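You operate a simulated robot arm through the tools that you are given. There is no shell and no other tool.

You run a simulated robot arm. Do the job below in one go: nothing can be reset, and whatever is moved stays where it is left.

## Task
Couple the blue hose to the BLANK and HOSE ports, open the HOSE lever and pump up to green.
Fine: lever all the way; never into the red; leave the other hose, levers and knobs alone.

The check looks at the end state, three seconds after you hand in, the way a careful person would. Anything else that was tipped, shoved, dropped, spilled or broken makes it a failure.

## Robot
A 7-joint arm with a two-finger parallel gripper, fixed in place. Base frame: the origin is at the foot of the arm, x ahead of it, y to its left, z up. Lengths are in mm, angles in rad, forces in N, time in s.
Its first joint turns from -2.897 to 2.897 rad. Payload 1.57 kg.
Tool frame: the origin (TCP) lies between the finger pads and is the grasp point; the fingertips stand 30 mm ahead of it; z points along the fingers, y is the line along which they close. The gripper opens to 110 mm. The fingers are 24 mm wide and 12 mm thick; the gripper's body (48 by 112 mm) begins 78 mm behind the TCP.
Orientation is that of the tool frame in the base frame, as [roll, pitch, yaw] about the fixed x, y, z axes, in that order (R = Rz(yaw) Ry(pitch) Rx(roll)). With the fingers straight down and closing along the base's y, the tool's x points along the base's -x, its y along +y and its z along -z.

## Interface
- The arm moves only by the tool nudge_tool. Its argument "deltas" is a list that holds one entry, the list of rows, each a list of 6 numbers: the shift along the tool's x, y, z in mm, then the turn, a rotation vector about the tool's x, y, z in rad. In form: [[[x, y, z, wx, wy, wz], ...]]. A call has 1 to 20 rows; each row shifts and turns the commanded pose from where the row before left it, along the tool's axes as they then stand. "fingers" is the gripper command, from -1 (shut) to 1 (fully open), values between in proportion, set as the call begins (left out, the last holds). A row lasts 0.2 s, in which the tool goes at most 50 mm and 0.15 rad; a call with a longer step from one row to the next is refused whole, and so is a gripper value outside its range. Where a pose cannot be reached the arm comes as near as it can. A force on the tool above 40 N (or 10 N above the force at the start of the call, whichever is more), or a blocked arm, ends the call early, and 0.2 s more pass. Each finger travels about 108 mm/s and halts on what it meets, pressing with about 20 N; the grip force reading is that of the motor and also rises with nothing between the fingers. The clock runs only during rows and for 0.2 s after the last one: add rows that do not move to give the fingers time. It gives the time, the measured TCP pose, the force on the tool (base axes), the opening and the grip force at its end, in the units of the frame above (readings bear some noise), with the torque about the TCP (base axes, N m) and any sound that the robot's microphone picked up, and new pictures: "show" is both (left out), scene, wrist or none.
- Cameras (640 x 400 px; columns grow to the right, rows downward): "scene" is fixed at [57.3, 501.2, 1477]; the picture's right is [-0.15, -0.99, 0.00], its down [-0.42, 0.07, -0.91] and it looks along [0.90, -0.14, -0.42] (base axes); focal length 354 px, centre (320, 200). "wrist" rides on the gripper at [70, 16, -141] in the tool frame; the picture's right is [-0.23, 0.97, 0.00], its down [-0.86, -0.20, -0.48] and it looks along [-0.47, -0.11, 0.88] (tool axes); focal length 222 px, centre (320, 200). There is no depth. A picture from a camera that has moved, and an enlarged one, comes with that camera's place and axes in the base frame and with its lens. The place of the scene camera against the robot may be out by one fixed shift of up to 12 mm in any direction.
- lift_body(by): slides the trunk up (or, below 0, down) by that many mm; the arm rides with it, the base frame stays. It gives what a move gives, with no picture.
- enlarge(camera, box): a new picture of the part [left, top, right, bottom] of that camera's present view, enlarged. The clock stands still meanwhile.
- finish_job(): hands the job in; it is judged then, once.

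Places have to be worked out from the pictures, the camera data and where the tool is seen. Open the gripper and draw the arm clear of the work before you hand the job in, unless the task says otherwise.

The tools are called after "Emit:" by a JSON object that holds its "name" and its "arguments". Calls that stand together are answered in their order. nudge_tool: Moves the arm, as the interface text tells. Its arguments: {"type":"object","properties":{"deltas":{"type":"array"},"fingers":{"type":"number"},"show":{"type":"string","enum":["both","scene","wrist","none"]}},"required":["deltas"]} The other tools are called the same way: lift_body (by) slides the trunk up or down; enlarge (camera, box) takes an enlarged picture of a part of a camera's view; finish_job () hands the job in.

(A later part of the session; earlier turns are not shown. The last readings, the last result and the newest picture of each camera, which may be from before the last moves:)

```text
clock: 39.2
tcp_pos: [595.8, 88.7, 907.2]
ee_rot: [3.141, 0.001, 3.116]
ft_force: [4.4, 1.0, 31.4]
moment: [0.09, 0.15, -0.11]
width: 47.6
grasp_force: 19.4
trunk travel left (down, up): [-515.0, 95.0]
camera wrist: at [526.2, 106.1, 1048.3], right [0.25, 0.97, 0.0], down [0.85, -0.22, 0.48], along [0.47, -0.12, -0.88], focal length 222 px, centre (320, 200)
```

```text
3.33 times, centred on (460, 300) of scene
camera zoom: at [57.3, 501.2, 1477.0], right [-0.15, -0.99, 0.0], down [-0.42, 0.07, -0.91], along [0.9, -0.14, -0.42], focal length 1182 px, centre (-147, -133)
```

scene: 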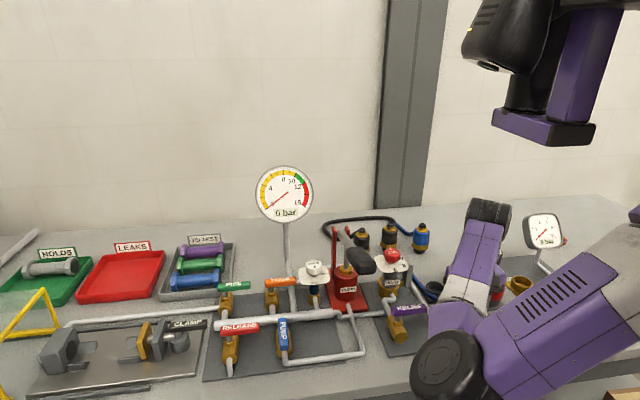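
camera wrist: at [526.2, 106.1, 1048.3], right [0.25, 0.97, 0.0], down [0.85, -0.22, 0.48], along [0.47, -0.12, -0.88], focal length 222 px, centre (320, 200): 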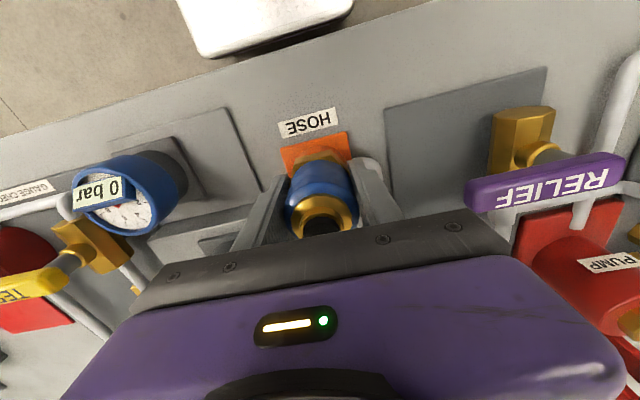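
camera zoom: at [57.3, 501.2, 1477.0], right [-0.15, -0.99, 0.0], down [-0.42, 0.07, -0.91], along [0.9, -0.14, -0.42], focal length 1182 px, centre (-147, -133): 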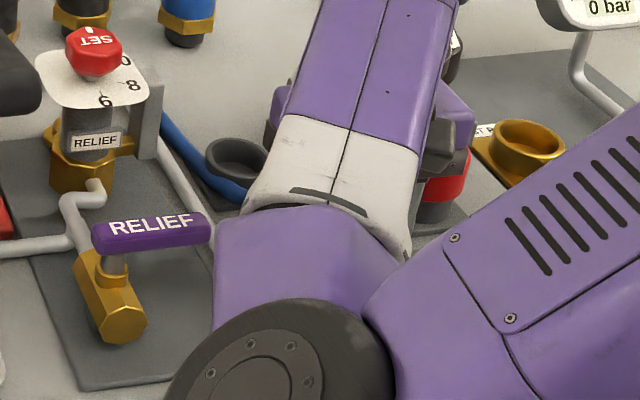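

The force is 31 N and the fingertips should now be bearing on the hex shoulder. I press a bit more to see whether it latches.

Emit:
{"name": "nudge_tool", "arguments": {"deltas": [[[0, 0, 2, 0, 0, 0], [0, 0, 2, 0, 0, 0]]], "show": "none"}}

Emit:
{"name": "enlarge", "arguments": {"camera": "wrist", "box": [260, 90, 380, 240]}}

```text
clock: 39.5
tcp_pos: [595.6, 88.1, 906.5]
ee_rot: [3.141, 0.005, 3.118]
ft_force: [-5.5, -0.2, 20.5]
moment: [0.19, 0.38, 0.18]
width: 47.6
grasp_force: 20.2
trunk travel left (down, up): [-515.0, 95.0]
stopped in row 1: the force on the tool passed its limit at 45 N (the readings are from after the stop); the commanded pose is now the measured one
```

```text
2.67 times, centred on (320, 165) of wrist
camera zoom: at [525.9, 106.2, 1048.2], right [0.25, 0.97, 0.0], down [0.85, -0.22, 0.48], along [0.47, -0.12, -0.88], focal length 592 px, centre (320, 293)
```

zoom: 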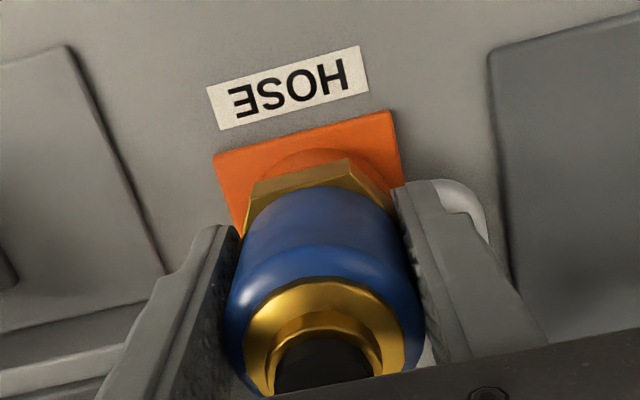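

It reached 45 N with no further travel, so the plug has bottomed in the socket. I open the fingers gently and rise straight up to inspect it and see how the hose lies.

Emit:
{"name": "nudge_tool", "arguments": {"deltas": [[[0, 0, -1, 0, 0, 0], [0, 0, 0, 0, 0, 0], [0, 0, 0, 0, 0, 0]]], "fingers": 0.364, "show": "wrist"}}

Emit:
{"name": "enlarge", "arguments": {"camera": "wrist", "box": [260, 90, 380, 240]}}

```text
clock: 40.3
tcp_pos: [596.0, 88.6, 906.6]
ee_rot: [-3.141, 0.003, 3.117]
ft_force: [-0.6, -0.1, -0.2]
moment: [-0.03, 0.0, 0.04]
width: 74.9
grasp_force: 0.1
trunk travel left (down, up): [-515.0, 95.0]
camera wrist: at [526.6, 106.3, 1048.4], right [0.25, 0.97, 0.0], down [0.85, -0.22, 0.48], along [0.47, -0.12, -0.88], focal length 222 px, centre (320, 200)
```

wrist: 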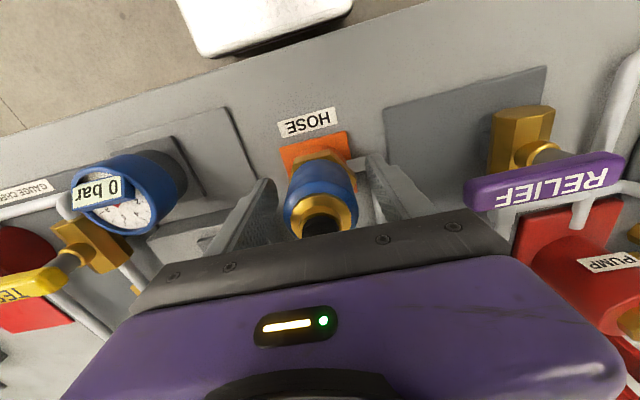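

```text
2.67 times, centred on (320, 165) of wrist
camera zoom: at [526.6, 106.3, 1048.4], right [0.25, 0.97, 0.0], down [0.85, -0.22, 0.48], along [0.47, -0.12, -0.88], focal length 592 px, centre (320, 293)
```

zoom: 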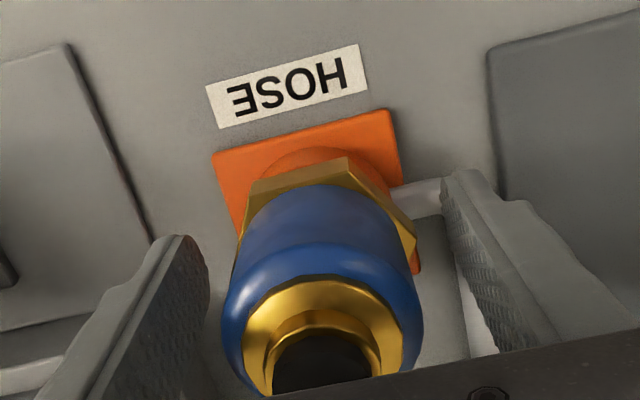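

The plug stands upright on its own. I rise straight up 190 mm to inspect it.

Emit:
{"name": "nudge_tool", "arguments": {"deltas": [[[0, 0, -20, 0, 0, 0], [0, 0, -30, 0, 0, 0], [0, 0, -35, 0, 0, 0], [0, 0, -35, 0, 0, 0], [0, 0, -35, 0, 0, 0], [0, 0, -35, 0, 0, 0]]], "show": "both"}}

Emit:
{"name": "enlarge", "arguments": {"camera": "wrist", "box": [230, 80, 410, 240]}}

Emit:
{"name": "enlarge", "arguments": {"camera": "scene", "box": [380, 240, 540, 360]}}

```text
clock: 41.7
tcp_pos: [594.4, 88.7, 1095.9]
ee_rot: [3.141, 0.002, 3.117]
ft_force: [0.6, -1.5, 0.0]
moment: [0.0, 0.01, -0.01]
width: 75.1
grasp_force: 0.1
trunk travel left (down, up): [-515.0, 95.0]
camera wrist: at [525.7, 106.8, 1238.3], right [0.25, 0.97, 0.0], down [0.85, -0.22, 0.48], along [0.47, -0.12, -0.88], focal length 222 px, centre (320, 200)
```

scene: 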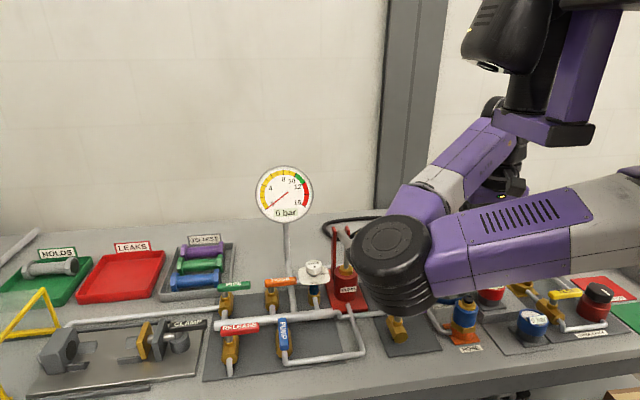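
wrist: 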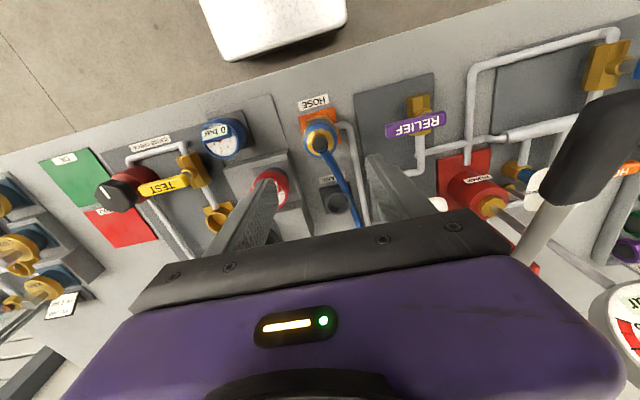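

```text
2.50 times, centred on (320, 160) of wrist
camera zoom: at [525.7, 106.8, 1238.3], right [0.25, 0.97, 0.0], down [0.85, -0.22, 0.48], along [0.47, -0.12, -0.88], focal length 555 px, centre (320, 300)
```

zoom: 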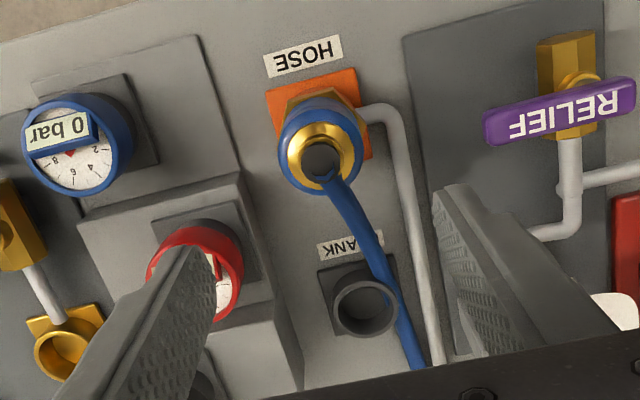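

```text
3.33 times, centred on (460, 300) of scene
camera zoom: at [57.3, 501.2, 1477.0], right [-0.15, -0.99, 0.0], down [-0.42, 0.07, -0.91], along [0.9, -0.14, -0.42], focal length 1182 px, centre (-147, -133)
```

zoom: 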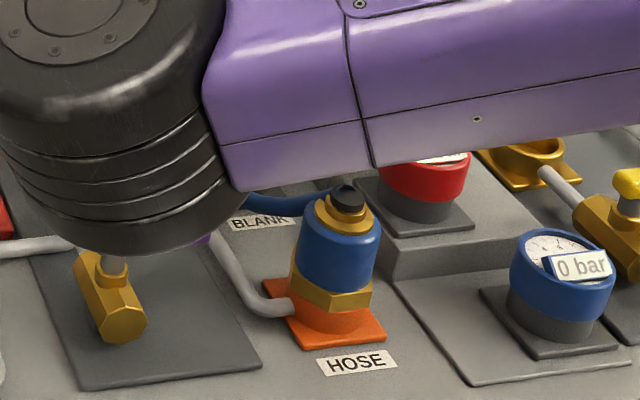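

The plug is seated upright with its hex on the orange socket. The hose strand now runs past the left edge of BLANK, so before the next plug I look at how the rest of the hose lies.

Emit:
{"name": "nudge_tool", "arguments": {"deltas": [[[-20, 0, -35, 0, 0, 0], [-30, -5, -30, 0, 0, 0], [-35, -10, 0, 0, 0, 0], [-35, -10, 0, 0, 0, 0], [-35, -10, 0, 0, 0, 0], [-35, -10, 0, 0, 0, 0], [-25, 0, 0, 0, 0, 0]]], "fingers": 1, "show": "both"}}

Emit:
{"name": "enlarge", "arguments": {"camera": "wrist", "box": [200, 20, 440, 240]}}

Emit:
{"name": "enlarge", "arguments": {"camera": "scene", "box": [310, 200, 490, 330]}}

```text
clock: 43.3
tcp_pos: [809.2, 38.3, 1162.9]
ee_rot: [3.141, 0.004, 3.118]
ft_force: [0.2, 0.5, -0.3]
moment: [-0.05, 0.0, -0.02]
width: 110.1
grasp_force: 0.1
trunk travel left (down, up): [-515.0, 95.0]
camera wrist: at [739.6, 55.6, 1304.0], right [0.25, 0.97, 0.0], down [0.85, -0.22, 0.48], along [0.47, -0.12, -0.88], focal length 222 px, centre (320, 200)
```

scene: 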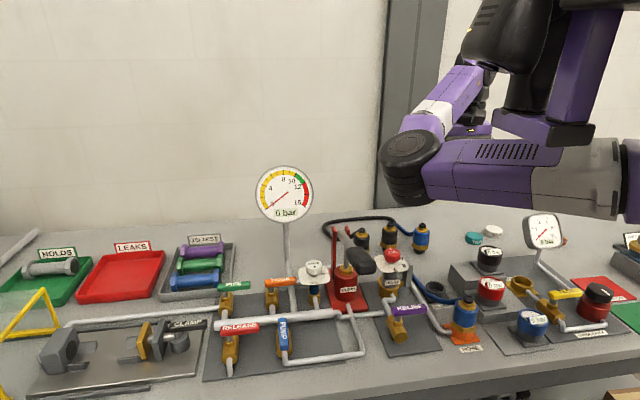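
wrist: 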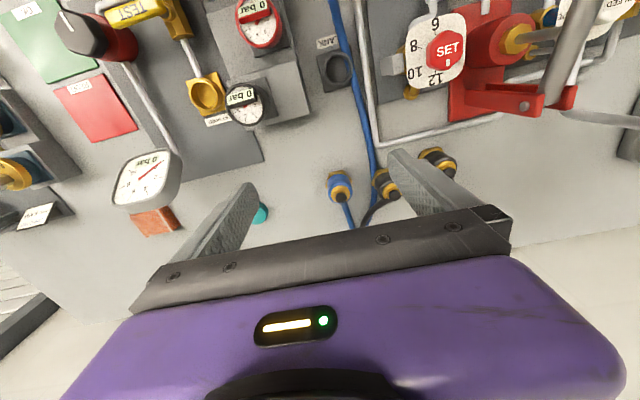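

```text
1.82 times, centred on (320, 130) of wrist
camera zoom: at [739.6, 55.6, 1304.0], right [0.25, 0.97, 0.0], down [0.85, -0.22, 0.48], along [0.47, -0.12, -0.88], focal length 404 px, centre (320, 327)
```

zoom: 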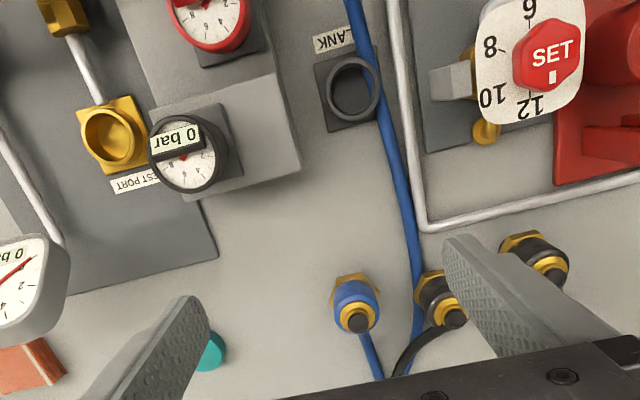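

```text
3.08 times, centred on (400, 265) of scene
camera zoom: at [57.3, 501.2, 1477.0], right [-0.15, -0.99, 0.0], down [-0.42, 0.07, -0.91], along [0.9, -0.14, -0.42], focal length 1091 px, centre (74, 0)
```

zoom: 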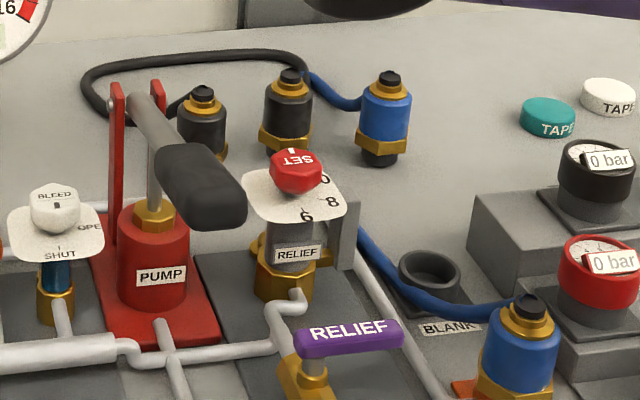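

The hose runs from HOSE past BLANK's left edge and on beside the left blue plug, and nothing has tipped. I'll take the left plug at (929,47) with the tool yawed +0.5 so I can turn it clockwise later and send its hose away from the black plugs.

Emit:
{"name": "nudge_tool", "arguments": {"deltas": [[[-30, 3, 0, 0, 0, 0], [-30, 3, 0, 0, 0, 0], [-30, 3, 0, 0, 0, 0], [-30, 3, 0, 0, 0, 0], [0, 0, 15, 0, 0, -0.125], [0, 0, 15, 0, 0, -0.125], [0, 0, 15, 0, 0, -0.125], [0, 0, 15, 0, 0, -0.125]]], "fingers": 0.364, "show": "both"}}

Emit:
{"name": "enlarge", "arguments": {"camera": "wrist", "box": [230, 80, 430, 240]}}

```text
clock: 45.1
tcp_pos: [929.2, 48.0, 1103.3]
ee_rot: [-3.141, 0.003, -2.665]
ft_force: [-0.1, 0.4, -1.2]
moment: [0.05, -0.04, 0.01]
width: 74.9
grasp_force: 0.0
trunk travel left (down, up): [-515.0, 95.0]
camera wrist: at [859.7, 29.4, 1244.9], right [-0.25, 0.97, 0.0], down [0.85, 0.22, 0.48], along [0.47, 0.12, -0.88], focal length 222 px, centre (320, 200)
```

scene: 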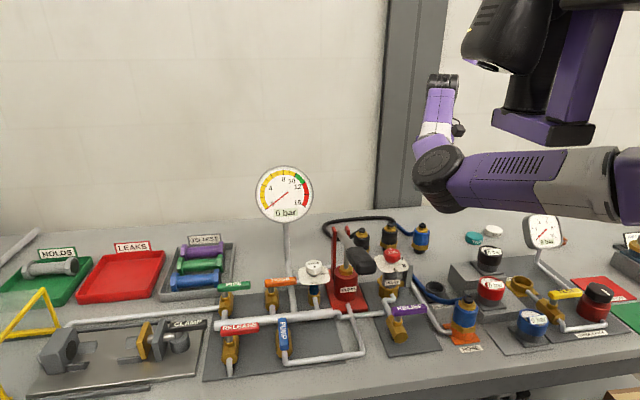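
wrist: 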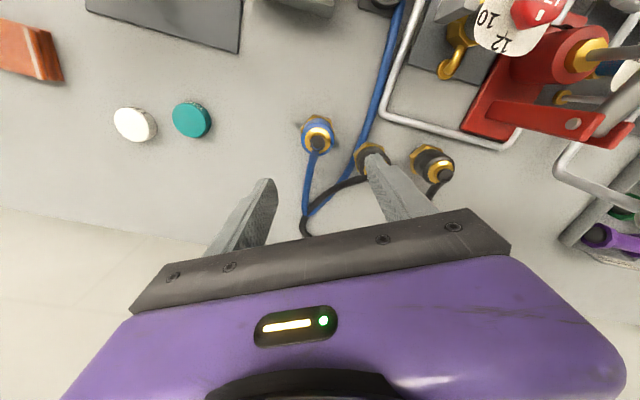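

```text
2.50 times, centred on (330, 160) of wrist
camera zoom: at [859.7, 29.4, 1244.9], right [-0.25, 0.97, 0.0], down [0.85, 0.22, 0.48], along [0.47, 0.12, -0.88], focal length 555 px, centre (295, 300)
```

zoom: 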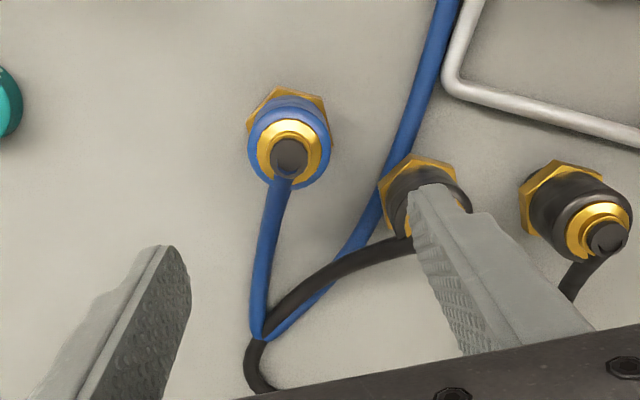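

The blue hose now makes a sharp V where it meets the black hose, so it may be hooked on it. I zoom in on that point and on the black plug.

Emit:
{"name": "enlarge", "arguments": {"camera": "wrist", "box": [290, 180, 370, 240]}}

Emit:
{"name": "enlarge", "arguments": {"camera": "scene", "box": [370, 205, 440, 255]}}

Emit:
{"name": "enlarge", "arguments": {"camera": "wrist", "box": [330, 120, 410, 180]}}

```text
6.67 times, centred on (330, 210) of wrist
camera zoom: at [859.7, 29.4, 1244.9], right [-0.25, 0.97, 0.0], down [0.85, 0.22, 0.48], along [0.47, 0.12, -0.88], focal length 1481 px, centre (253, 133)
```

zoom: 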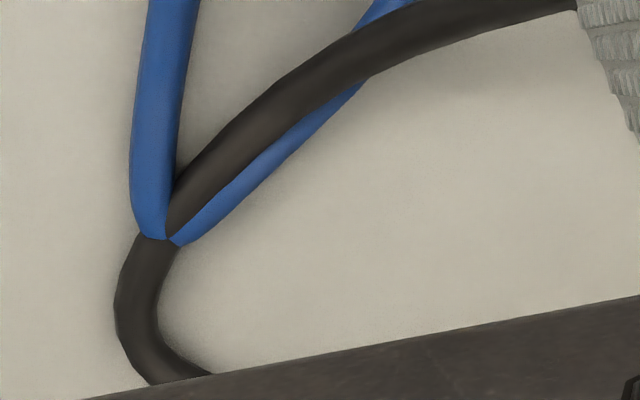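

```text
8.00 times, centred on (405, 230) of scene
camera zoom: at [57.3, 501.2, 1477.0], right [-0.15, -0.99, 0.0], down [-0.42, 0.07, -0.91], along [0.9, -0.14, -0.42], focal length 2836 px, centre (-360, -40)
```

zoom: 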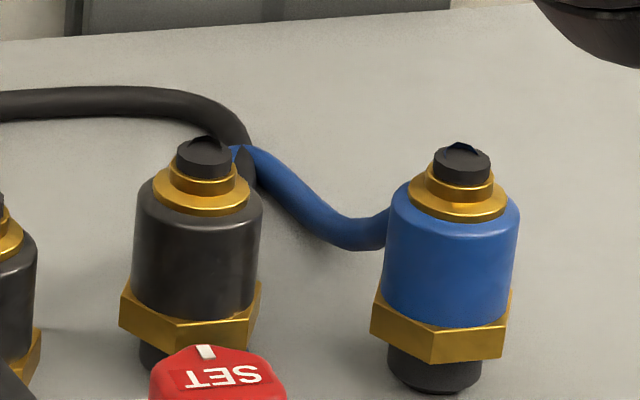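

```text
6.67 times, centred on (370, 150) of wrist
camera zoom: at [859.7, 29.4, 1244.9], right [-0.25, 0.97, 0.0], down [0.85, 0.22, 0.48], along [0.47, 0.12, -0.88], focal length 1481 px, centre (-13, 533)
```

zoom: 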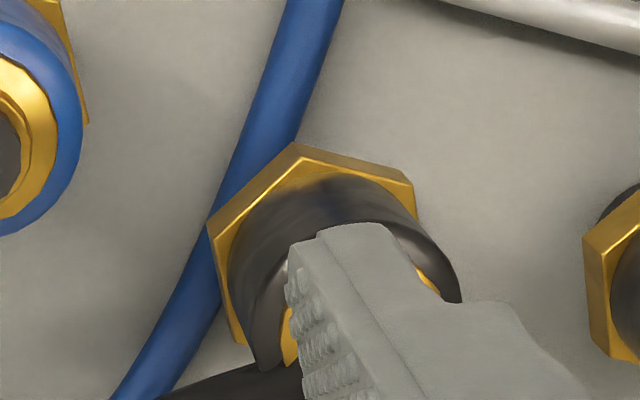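

The hoses pass through each other there, so they do not really hook. The blue plug sits about (+2.5,-4) mm from my axis, so I correct that and descend to z≈1000 to re-check.

Emit:
{"name": "nudge_tool", "arguments": {"deltas": [[[-1, -4, 20, 0, 0, 0], [0, 0, 40, 0, 0, 0], [0, 0, 43, 0, 0, 0]]], "show": "wrist"}}

Emit:
{"name": "enlarge", "arguments": {"camera": "wrist", "box": [240, 90, 400, 240]}}

Emit:
{"name": "enlarge", "arguments": {"camera": "scene", "box": [370, 190, 490, 265]}}

```text
clock: 45.9
tcp_pos: [932.0, 44.2, 999.8]
ee_rot: [-3.139, 0.002, -2.666]
ft_force: [0.0, -0.4, -0.2]
moment: [0.0, -0.02, -0.01]
width: 75.0
grasp_force: 0.2
trunk travel left (down, up): [-515.0, 95.0]
camera wrist: at [862.9, 26.4, 1141.3], right [-0.24, 0.97, 0.0], down [0.85, 0.21, 0.48], along [0.47, 0.12, -0.88], focal length 222 px, centre (320, 200)
```

wrist: 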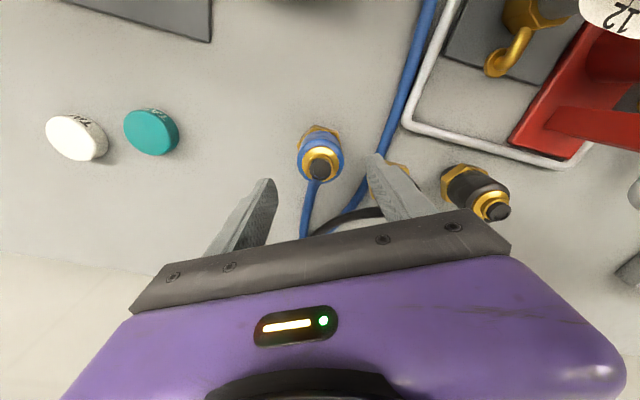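

```text
2.67 times, centred on (320, 165) of wrist
camera zoom: at [862.9, 26.4, 1141.3], right [-0.24, 0.97, 0.0], down [0.85, 0.21, 0.48], along [0.47, 0.12, -0.88], focal length 592 px, centre (320, 293)
```

zoom: 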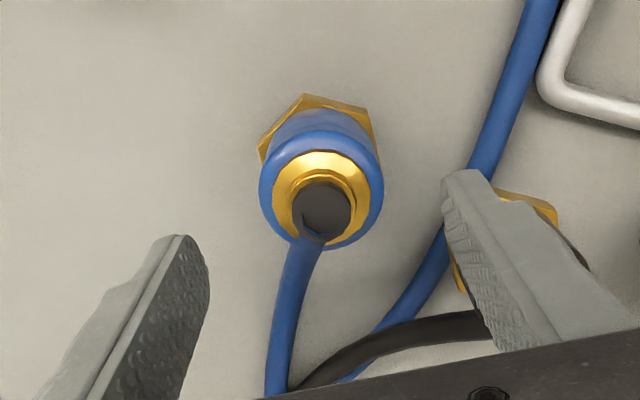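

```text
5.33 times, centred on (430, 228) of scene
camera zoom: at [57.3, 501.2, 1477.0], right [-0.15, -0.99, 0.0], down [-0.42, 0.07, -0.91], along [0.9, -0.14, -0.42], focal length 1891 px, centre (-267, 53)
```

zoom: 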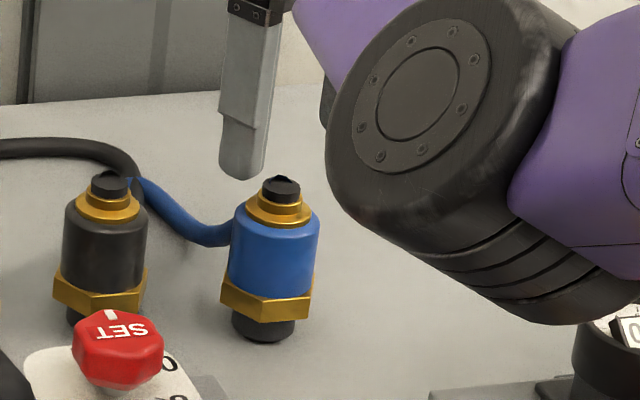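

The plug is centred within about 1 mm. I descend to the grasp height of 913.

Emit:
{"name": "nudge_tool", "arguments": {"deltas": [[[1, 1, 27, 0, 0, 0], [0, 0, 30, 0, 0, 0], [0, 0, 30, 0, 0, 0]]], "show": "wrist"}}

Emit:
{"name": "enlarge", "arguments": {"camera": "wrist", "box": [240, 120, 400, 240]}}

Emit:
{"name": "enlarge", "arguments": {"camera": "scene", "box": [370, 190, 490, 265]}}

```text
clock: 46.7
tcp_pos: [930.8, 46.4, 913.3]
ee_rot: [-3.14, 0.002, -2.664]
ft_force: [0.8, -0.2, -0.3]
moment: [-0.01, -0.02, -0.02]
width: 74.8
grasp_force: 0.1
trunk travel left (down, up): [-515.0, 95.0]
camera wrist: at [861.4, 27.7, 1054.4], right [-0.24, 0.97, 0.0], down [0.85, 0.21, 0.48], along [0.47, 0.12, -0.88], focal length 222 px, centre (320, 200)
```

wrist: 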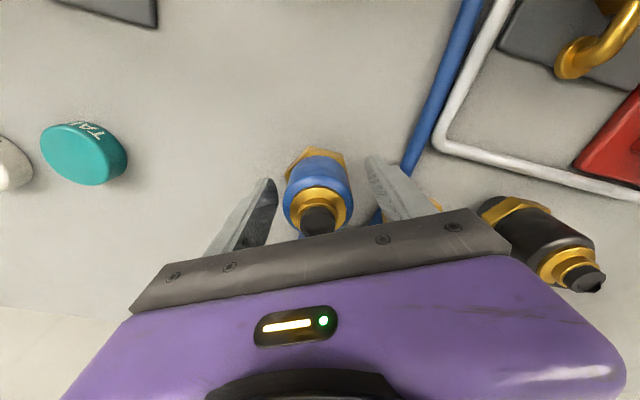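

```text
3.33 times, centred on (320, 180) of wrist
camera zoom: at [861.4, 27.7, 1054.4], right [-0.24, 0.97, 0.0], down [0.85, 0.21, 0.48], along [0.47, 0.12, -0.88], focal length 740 px, centre (320, 267)
```

zoom: 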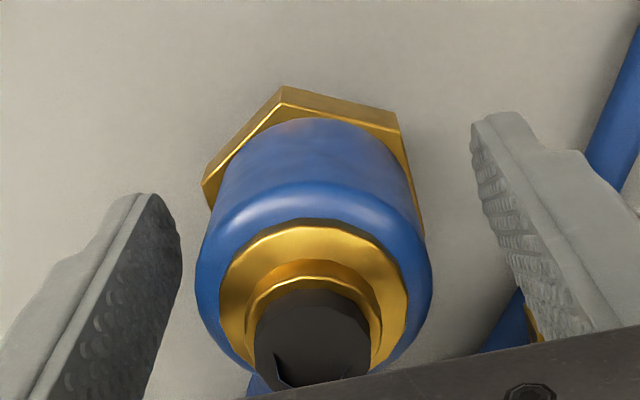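

```text
5.33 times, centred on (430, 228) of scene
camera zoom: at [57.3, 501.2, 1477.0], right [-0.15, -0.99, 0.0], down [-0.42, 0.07, -0.91], along [0.9, -0.14, -0.42], focal length 1891 px, centre (-267, 53)
```

zoom: 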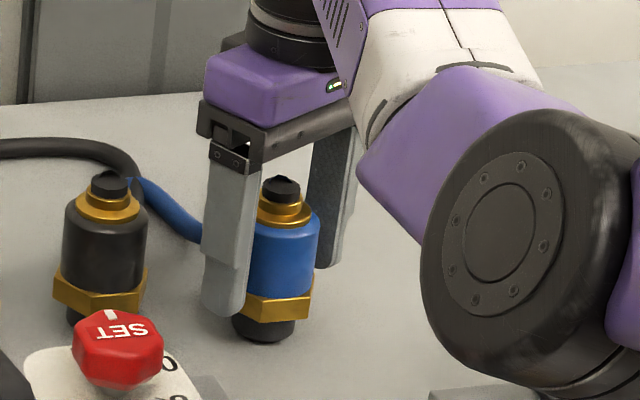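

The plug is centred between the fingers, which are just above the hex. I close the grip.

Emit:
{"name": "nudge_tool", "arguments": {"deltas": [[[0, 0, 0, 0, 0, 0], [0, 0, 0, 0, 0, 0], [0, 0, 0, 0, 0, 0]]], "fingers": -1, "show": "none"}}

Emit:
{"name": "enlarge", "arguments": {"camera": "scene", "box": [370, 190, 490, 265]}}

```text
clock: 47.5
tcp_pos: [931.6, 44.7, 911.8]
ee_rot: [-3.14, 0.002, -2.664]
ft_force: [-0.3, 0.8, 0.4]
moment: [0.01, 0.0, -0.04]
width: 47.3
grasp_force: 19.4
trunk travel left (down, up): [-515.0, 95.0]
```

```text
5.33 times, centred on (430, 228) of scene
camera zoom: at [57.3, 501.2, 1477.0], right [-0.15, -0.99, 0.0], down [-0.42, 0.07, -0.91], along [0.9, -0.14, -0.42], focal length 1891 px, centre (-267, 53)
```

zoom: 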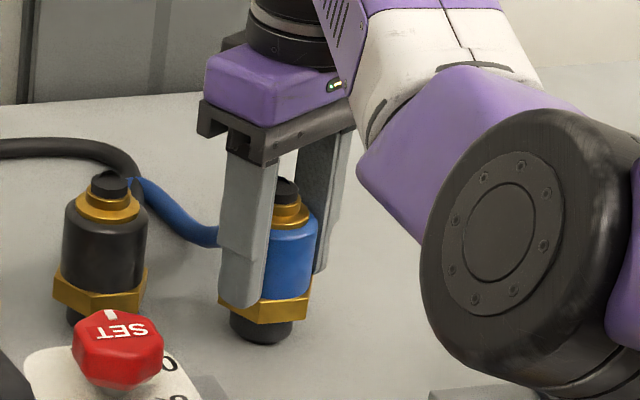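

It is gripped at 47.3 mm. I lift a little and draw the plug toward the front right, pulling its hose away from the black plug.

Emit:
{"name": "nudge_tool", "arguments": {"deltas": [[[0, 0, -12, 0, 0, 0], [0, 0, -13, 0, 0, 0], [23.4, -0.6, -15, 0, 0, 0], [23.4, -0.6, -15, 0, 0, 0], [23.4, -0.6, -15, 0, 0, 0], [23.4, -0.6, -15, 0, 0, 0]]], "show": "both"}}

Emit:
{"name": "enlarge", "arguments": {"camera": "scene", "box": [360, 190, 500, 310]}}

```text
clock: 48.9
tcp_pos: [847.9, -0.2, 998.1]
ee_rot: [3.141, 0.003, -2.664]
ft_force: [0.0, 0.4, -1.0]
moment: [0.0, 0.04, -0.01]
width: 47.0
grasp_force: 19.9
trunk travel left (down, up): [-515.0, 95.0]
camera wrist: at [779.1, -17.4, 1139.3], right [-0.24, 0.97, 0.0], down [0.85, 0.21, 0.48], along [0.47, 0.12, -0.88], focal length 222 px, centre (320, 200)
```

scene: 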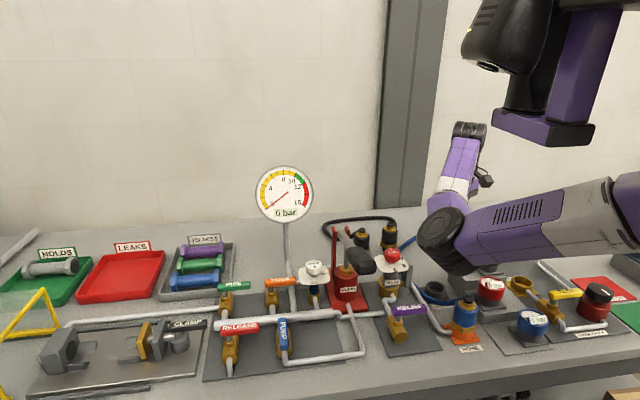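
wrist: 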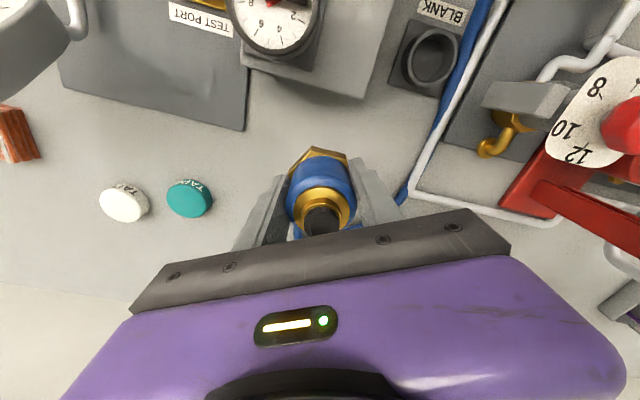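

```text
3.33 times, centred on (430, 250) of scene
camera zoom: at [57.3, 501.2, 1477.0], right [-0.15, -0.99, 0.0], down [-0.42, 0.07, -0.91], along [0.9, -0.14, -0.42], focal length 1182 px, centre (-47, 33)
```

zoom: 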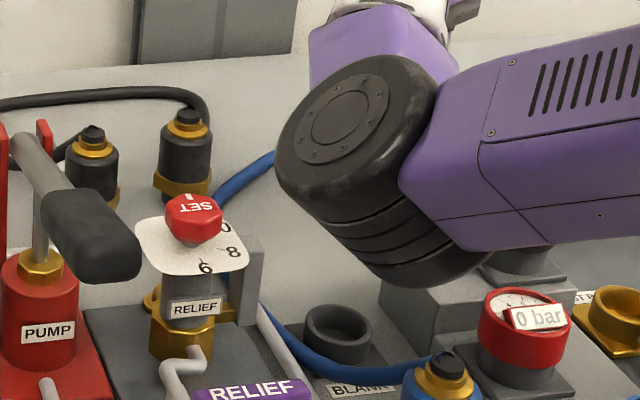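

The black plugs are undisturbed and the first strand now lies left of BLANK, clear of its opening. I turn the held plug about 1.05 rad clockwise and raise it a bit before approaching BLANK.

Emit:
{"name": "nudge_tool", "arguments": {"deltas": [[[0, 0, -5, 0, 0, 0.14], [0, 0, -5, 0, 0, 0.14], [0, 0, -5, 0, 0, 0.14], [0, 0, -5, 0, 0, 0.14], [0, 0, -5, 0, 0, 0.14], [0, 0, -5, 0, 0, 0.14], [0, 0, 0, 0, 0, 0.14], [0, 0, 0, 0, 0, 0.07]]], "show": "both"}}

Emit:
{"name": "enlarge", "arguments": {"camera": "scene", "box": [360, 190, 500, 310]}}

```text
clock: 50.7
tcp_pos: [847.9, 0.0, 1027.1]
ee_rot: [3.14, 0.002, 2.565]
ft_force: [0.2, 0.0, -2.0]
moment: [-0.02, 0.0, -0.02]
width: 46.8
grasp_force: 20.2
trunk travel left (down, up): [-515.0, 95.0]
camera wrist: at [799.2, 51.4, 1169.2], right [0.72, 0.69, 0.0], down [0.61, -0.63, 0.48], along [0.33, -0.35, -0.88], focal length 222 px, centre (320, 200)
```

scene: 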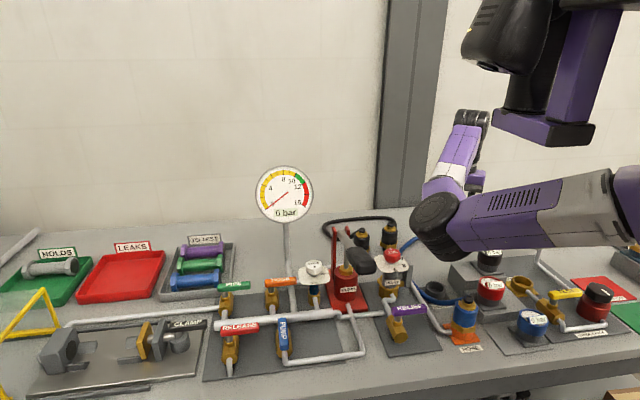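
wrist: 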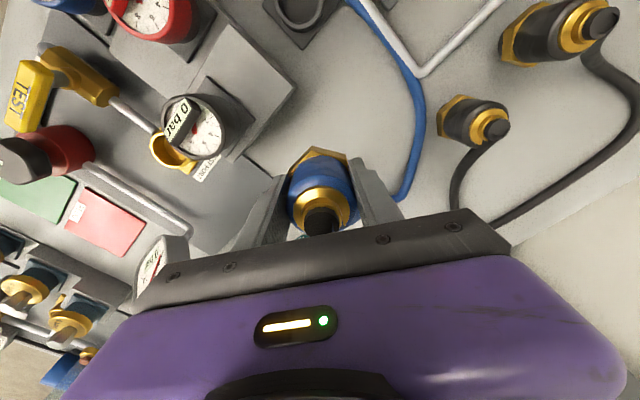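

```text
3.33 times, centred on (430, 250) of scene
camera zoom: at [57.3, 501.2, 1477.0], right [-0.15, -0.99, 0.0], down [-0.42, 0.07, -0.91], along [0.9, -0.14, -0.42], focal length 1182 px, centre (-47, 33)
```

zoom: 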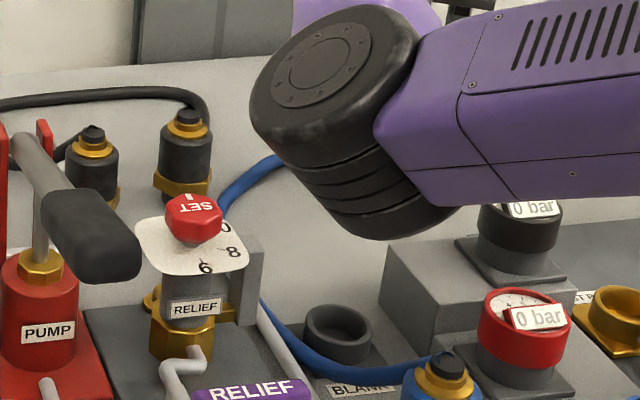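

The hose forms a clean loop well away from the black plugs. I move over BLANK, keeping height, and then measure the alignment.

Emit:
{"name": "nudge_tool", "arguments": {"deltas": [[[29, 2.4, 0, 0, 0, 0], [29, 2.4, 0, 0, 0, 0], [29, 2.4, 0, 0, 0, 0], [29, 2.4, 0, 0, 0, 0], [29, 2.4, 0, 0, 0, 0]]], "show": "both"}}

Emit:
{"name": "enlarge", "arguments": {"camera": "wrist", "box": [240, 80, 400, 240]}}

Emit:
{"name": "enlarge", "arguments": {"camera": "scene", "box": [360, 190, 500, 310]}}

```text
clock: 51.9
tcp_pos: [734.7, 87.9, 1026.4]
ee_rot: [3.139, 0.002, 2.566]
ft_force: [0.3, -0.3, -1.5]
moment: [-0.01, 0.02, 0.0]
width: 46.9
grasp_force: 19.9
trunk travel left (down, up): [-515.0, 95.0]
camera wrist: at [684.1, 138.9, 1168.5], right [0.72, 0.69, 0.0], down [0.61, -0.63, 0.48], along [0.33, -0.35, -0.88], focal length 222 px, centre (320, 200)
```

scene: 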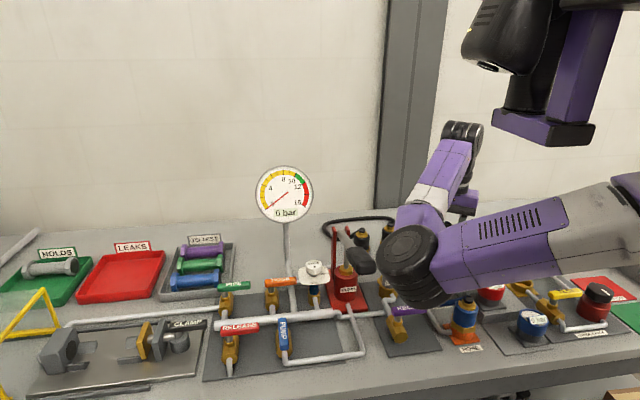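
wrist: 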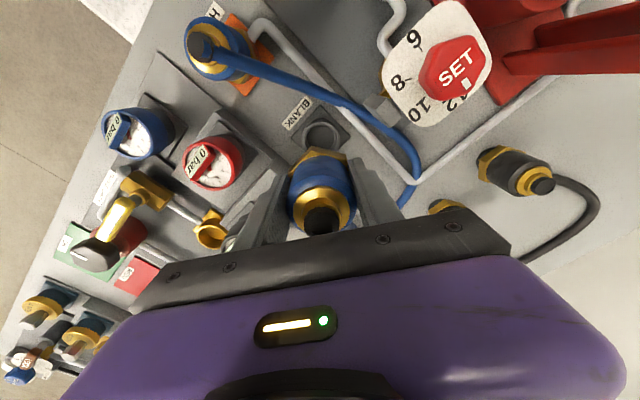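

```text
2.50 times, centred on (320, 160) of wrist
camera zoom: at [684.1, 138.9, 1168.5], right [0.72, 0.69, 0.0], down [0.61, -0.63, 0.48], along [0.33, -0.35, -0.88], focal length 555 px, centre (320, 300)
```

zoom: 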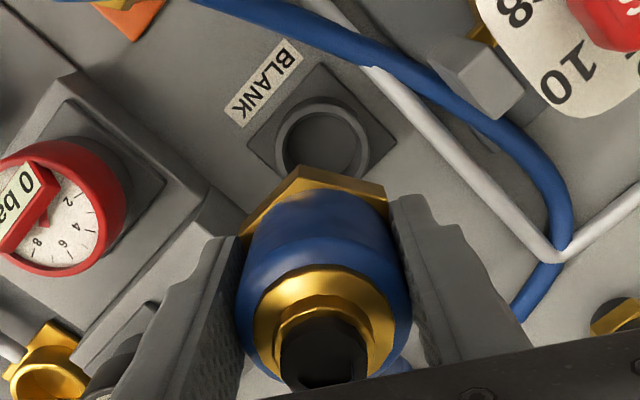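

```text
3.33 times, centred on (430, 250) of scene
camera zoom: at [57.3, 501.2, 1477.0], right [-0.15, -0.99, 0.0], down [-0.42, 0.07, -0.91], along [0.9, -0.14, -0.42], focal length 1182 px, centre (-47, 33)
```

zoom: 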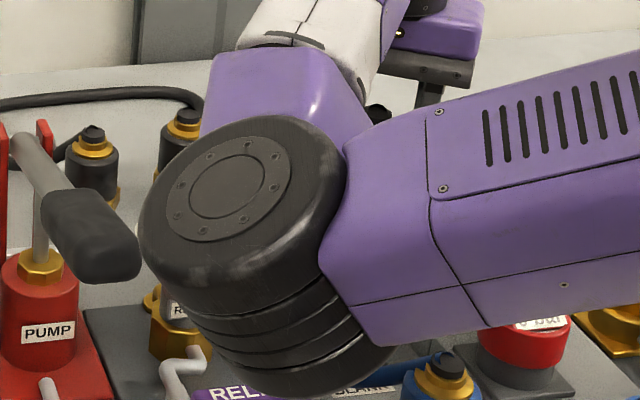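

The BLANK rim appears about 4.5 mm from my axis toward tool +x, the same bias I saw at HOSE. I shift by that and lower until the nose is just above the rim.

Emit:
{"name": "nudge_tool", "arguments": {"deltas": [[[4.5, 0, 15, 0, 0, 0], [0, 0, 30, 0, 0, 0], [0, 0, 30, 0, 0, 0]]], "show": "both"}}

Emit:
{"name": "enlarge", "arguments": {"camera": "wrist", "box": [260, 90, 380, 240]}}

```text
clock: 52.7
tcp_pos: [730.4, 90.2, 953.1]
ee_rot: [3.141, 0.001, 2.567]
ft_force: [0.7, 0.5, -0.3]
moment: [0.04, 0.0, 0.01]
width: 46.8
grasp_force: 20.0
trunk travel left (down, up): [-515.0, 95.0]
camera wrist: at [680.8, 142.4, 1094.1], right [0.72, 0.69, 0.0], down [0.61, -0.63, 0.48], along [0.33, -0.34, -0.88], focal length 222 px, centre (320, 200)
```

scene: 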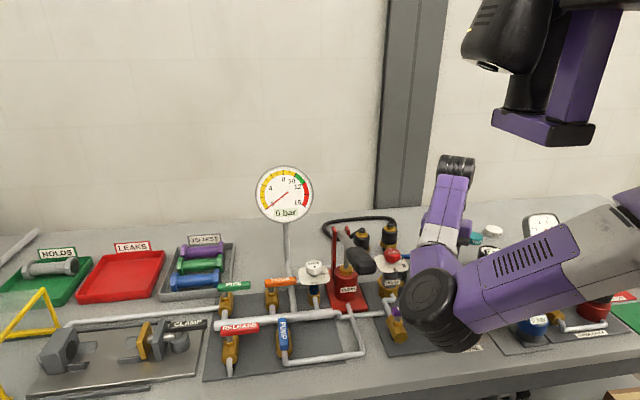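
wrist: 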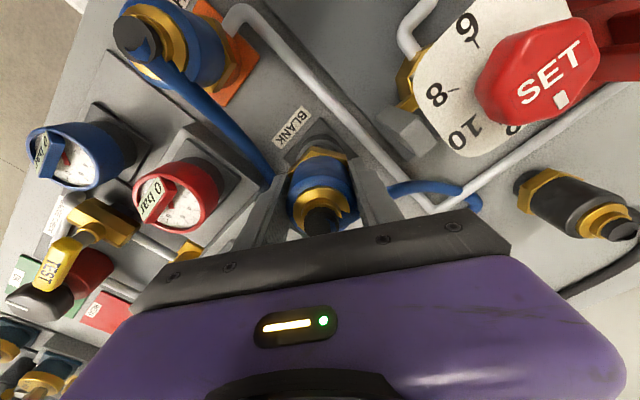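

```text
2.67 times, centred on (320, 165) of wrist
camera zoom: at [680.8, 142.4, 1094.1], right [0.72, 0.69, 0.0], down [0.61, -0.63, 0.48], along [0.33, -0.34, -0.88], focal length 592 px, centre (320, 293)
```

zoom: 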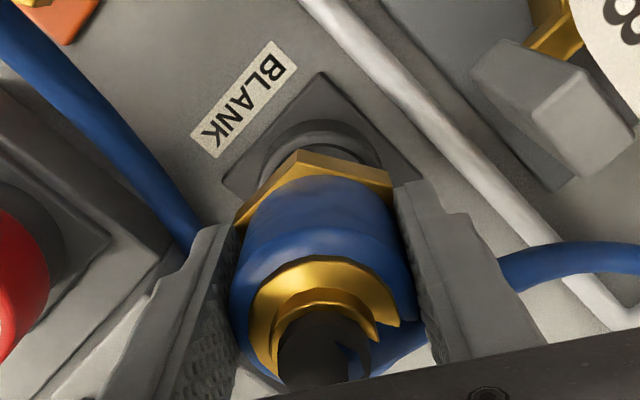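

The nose hovers just above the rim. Before pressing down I check where both hose strands run around the plug.

Emit:
{"name": "enlarge", "arguments": {"camera": "scene", "box": [370, 200, 500, 320]}}

Emit:
{"name": "enlarge", "arguments": {"camera": "wrist", "box": [370, 130, 570, 255]}}

```text
3.33 times, centred on (435, 260) of scene
camera zoom: at [57.3, 501.2, 1477.0], right [-0.15, -0.99, 0.0], down [-0.42, 0.07, -0.91], along [0.9, -0.14, -0.42], focal length 1182 px, centre (-63, 0)
```

zoom: 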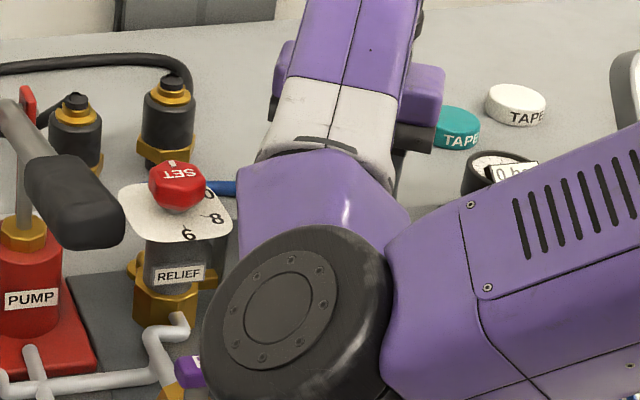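

```text
3.20 times, centred on (470, 192) of wrist
camera zoom: at [680.8, 142.4, 1094.1], right [0.72, 0.69, 0.0], down [0.61, -0.63, 0.48], along [0.33, -0.34, -0.88], focal length 711 px, centre (-160, 224)
```

zoom: 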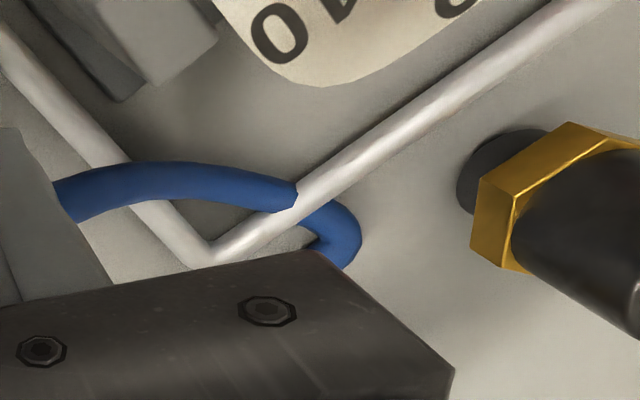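

The hose simply passes through the pipe corner, so it does not push on anything. The rim looks centred on the tool axis, so I lower gently toward contact.

Emit:
{"name": "nudge_tool", "arguments": {"deltas": [[[0, 0, 8, 0, 0, 0], [0, 0, 6, 0, 0, 0], [0, 0, 5, 0, 0, 0], [0, 0, 4, 0, 0, 0]]], "show": "none"}}

Emit:
{"name": "enlarge", "arguments": {"camera": "wrist", "box": [260, 90, 380, 240]}}

```text
clock: 53.7
tcp_pos: [730.2, 90.8, 928.9]
ee_rot: [3.14, 0.002, 2.569]
ft_force: [0.4, -0.1, -0.6]
moment: [0.04, -0.01, -0.01]
width: 46.9
grasp_force: 19.8
trunk travel left (down, up): [-515.0, 95.0]
```

```text
2.67 times, centred on (320, 165) of wrist
camera zoom: at [680.5, 142.2, 1070.9], right [0.72, 0.69, 0.0], down [0.61, -0.63, 0.48], along [0.33, -0.34, -0.88], focal length 592 px, centre (320, 293)
```

zoom: 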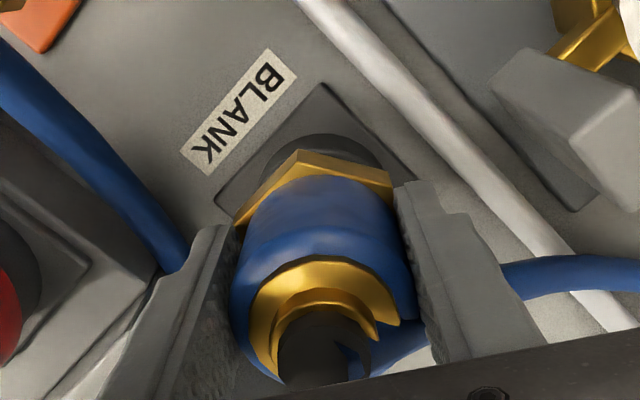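

At z≈929 there is no force, so the nose is already inside. I continue down.

Emit:
{"name": "nudge_tool", "arguments": {"deltas": [[[0, 0, 5, 0, 0, 0], [0, 0, 5, 0, 0, 0], [0, 0, 4, 0, 0, 0], [0, 0, 3, 0, 0, 0]]], "show": "none"}}

Emit:
{"name": "enlarge", "arguments": {"camera": "wrist", "box": [260, 90, 380, 240]}}

```text
clock: 54.7
tcp_pos: [731.2, 91.1, 913.0]
ee_rot: [3.137, 0.005, 2.568]
ft_force: [3.2, 1.5, 24.4]
moment: [-0.42, 0.12, 0.1]
width: 47.4
grasp_force: 20.3
trunk travel left (down, up): [-515.0, 95.0]
```

```text
2.67 times, centred on (320, 165) of wrist
camera zoom: at [680.4, 142.6, 1054.9], right [0.72, 0.69, 0.0], down [0.61, -0.63, 0.48], along [0.34, -0.34, -0.88], focal length 592 px, centre (320, 293)
```

zoom: 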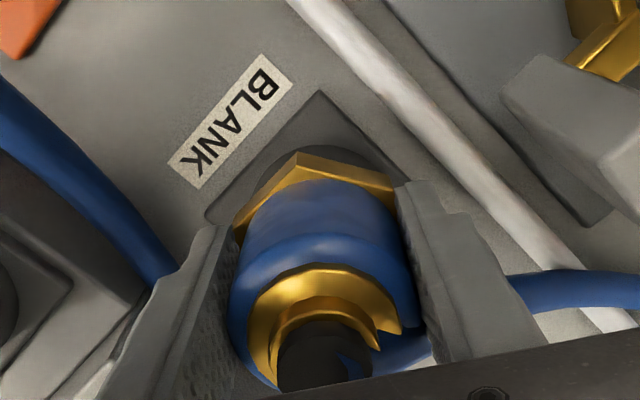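

The force is 24 N at z≈913, so it is nearly seated. I press a little more to be sure.

Emit:
{"name": "nudge_tool", "arguments": {"deltas": [[[0, 0, 2, 0, 0, 0], [0, 0, 2, 0, 0, 0]]], "show": "none"}}

Emit:
{"name": "nudge_tool", "arguments": {"deltas": [[[0, 0, 2, 0, 0, 0], [0, 0, 2, 0, 0, 0]]], "show": "none"}}

Emit:
{"name": "enlarge", "arguments": {"camera": "wrist", "box": [260, 90, 380, 240]}}

```text
clock: 55.3
tcp_pos: [729.9, 90.9, 907.6]
ee_rot: [3.14, 0.003, 2.567]
ft_force: [3.5, 3.7, 23.4]
moment: [-0.4, 0.1, 0.1]
width: 47.3
grasp_force: 19.7
trunk travel left (down, up): [-515.0, 95.0]
```

```text
clock: 56.0
tcp_pos: [729.8, 91.3, 907.3]
ee_rot: [3.138, 0.006, 2.567]
ft_force: [-5.7, -0.9, 18.9]
moment: [-0.31, 0.54, -0.03]
width: 47.3
grasp_force: 20.0
trunk travel left (down, up): [-515.0, 95.0]
stopped in row 2: the force on the tool passed its limit at 42 N (the readings are from after the stop); the commanded pose is now the measured one
```

```text
2.67 times, centred on (320, 165) of wrist
camera zoom: at [680.0, 142.5, 1048.2], right [0.72, 0.69, 0.0], down [0.61, -0.63, 0.48], along [0.34, -0.34, -0.88], focal length 592 px, centre (320, 293)
```

zoom: 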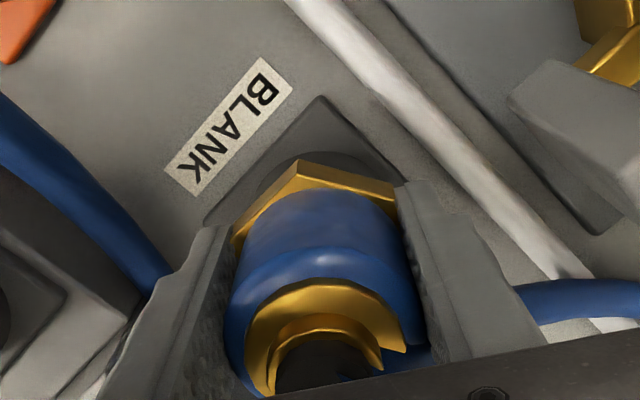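

It is seated at the same depth as HOSE, at 42 N. I do a gentle pull test of 4 mm upward to learn whether the plug latches or merely rests in the socket.

Emit:
{"name": "nudge_tool", "arguments": {"deltas": [[[0, 0, -1.5, 0, 0, 0], [0, 0, -1.5, 0, 0, 0], [0, 0, -1.5, 0, 0, 0]]], "show": "none"}}

Emit:
{"name": "enlarge", "arguments": {"camera": "wrist", "box": [260, 90, 380, 240]}}

```text
clock: 56.8
tcp_pos: [731.6, 92.0, 909.2]
ee_rot: [3.139, 0.004, 2.566]
ft_force: [0.3, -0.2, -2.0]
moment: [0.0, 0.01, -0.02]
width: 47.0
grasp_force: 19.9
trunk travel left (down, up): [-515.0, 95.0]
```

```text
2.67 times, centred on (320, 165) of wrist
camera zoom: at [681.1, 142.3, 1051.5], right [0.72, 0.69, 0.0], down [0.61, -0.63, 0.48], along [0.34, -0.34, -0.88], focal length 592 px, centre (320, 293)
```

zoom: 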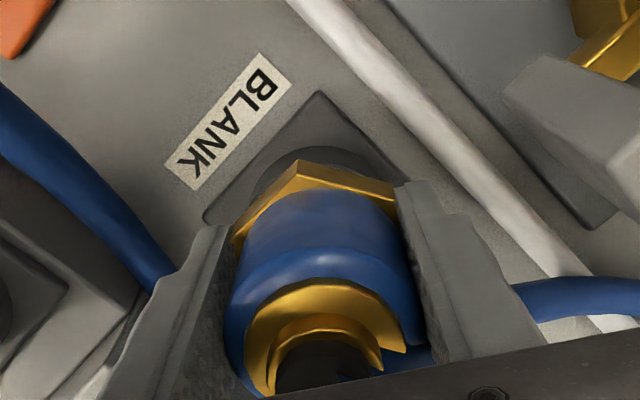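

The plug lifts freely, so there is no latch yet. I press it back in and try a clockwise twist, in case the coupling needs a turn.

Emit:
{"name": "nudge_tool", "arguments": {"deltas": [[[0, 0, 2, 0, 0, 0], [0, 0, 2, 0, 0, 0], [0, 0, 0, 0, 0, 0.1], [0, 0, 0, 0, 0, 0.1], [0, 0, 0, 0, 0, 0.1]]], "show": "none"}}

Emit:
{"name": "enlarge", "arguments": {"camera": "wrist", "box": [260, 90, 380, 240]}}

```text
clock: 58.0
tcp_pos: [731.2, 91.8, 906.0]
ee_rot: [3.137, 0.003, 2.265]
ft_force: [2.7, -4.1, 11.9]
moment: [-0.28, 0.18, 0.25]
width: 46.9
grasp_force: 19.7
trunk travel left (down, up): [-515.0, 95.0]
```

```text
2.67 times, centred on (320, 165) of wrist
camera zoom: at [698.1, 154.6, 1048.4], right [0.89, 0.45, 0.01], down [0.39, -0.78, 0.48], along [0.22, -0.43, -0.88], focal length 592 px, centre (320, 293)
```

zoom: 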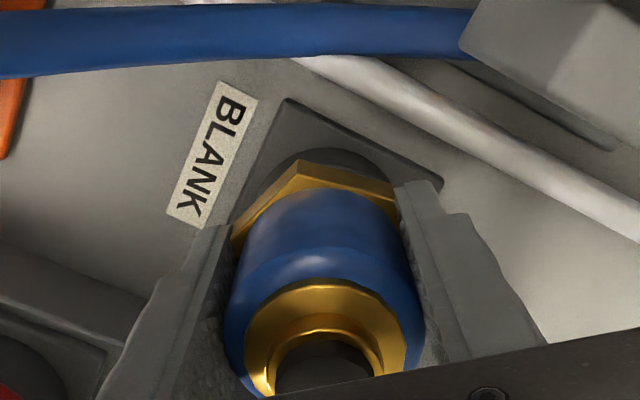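

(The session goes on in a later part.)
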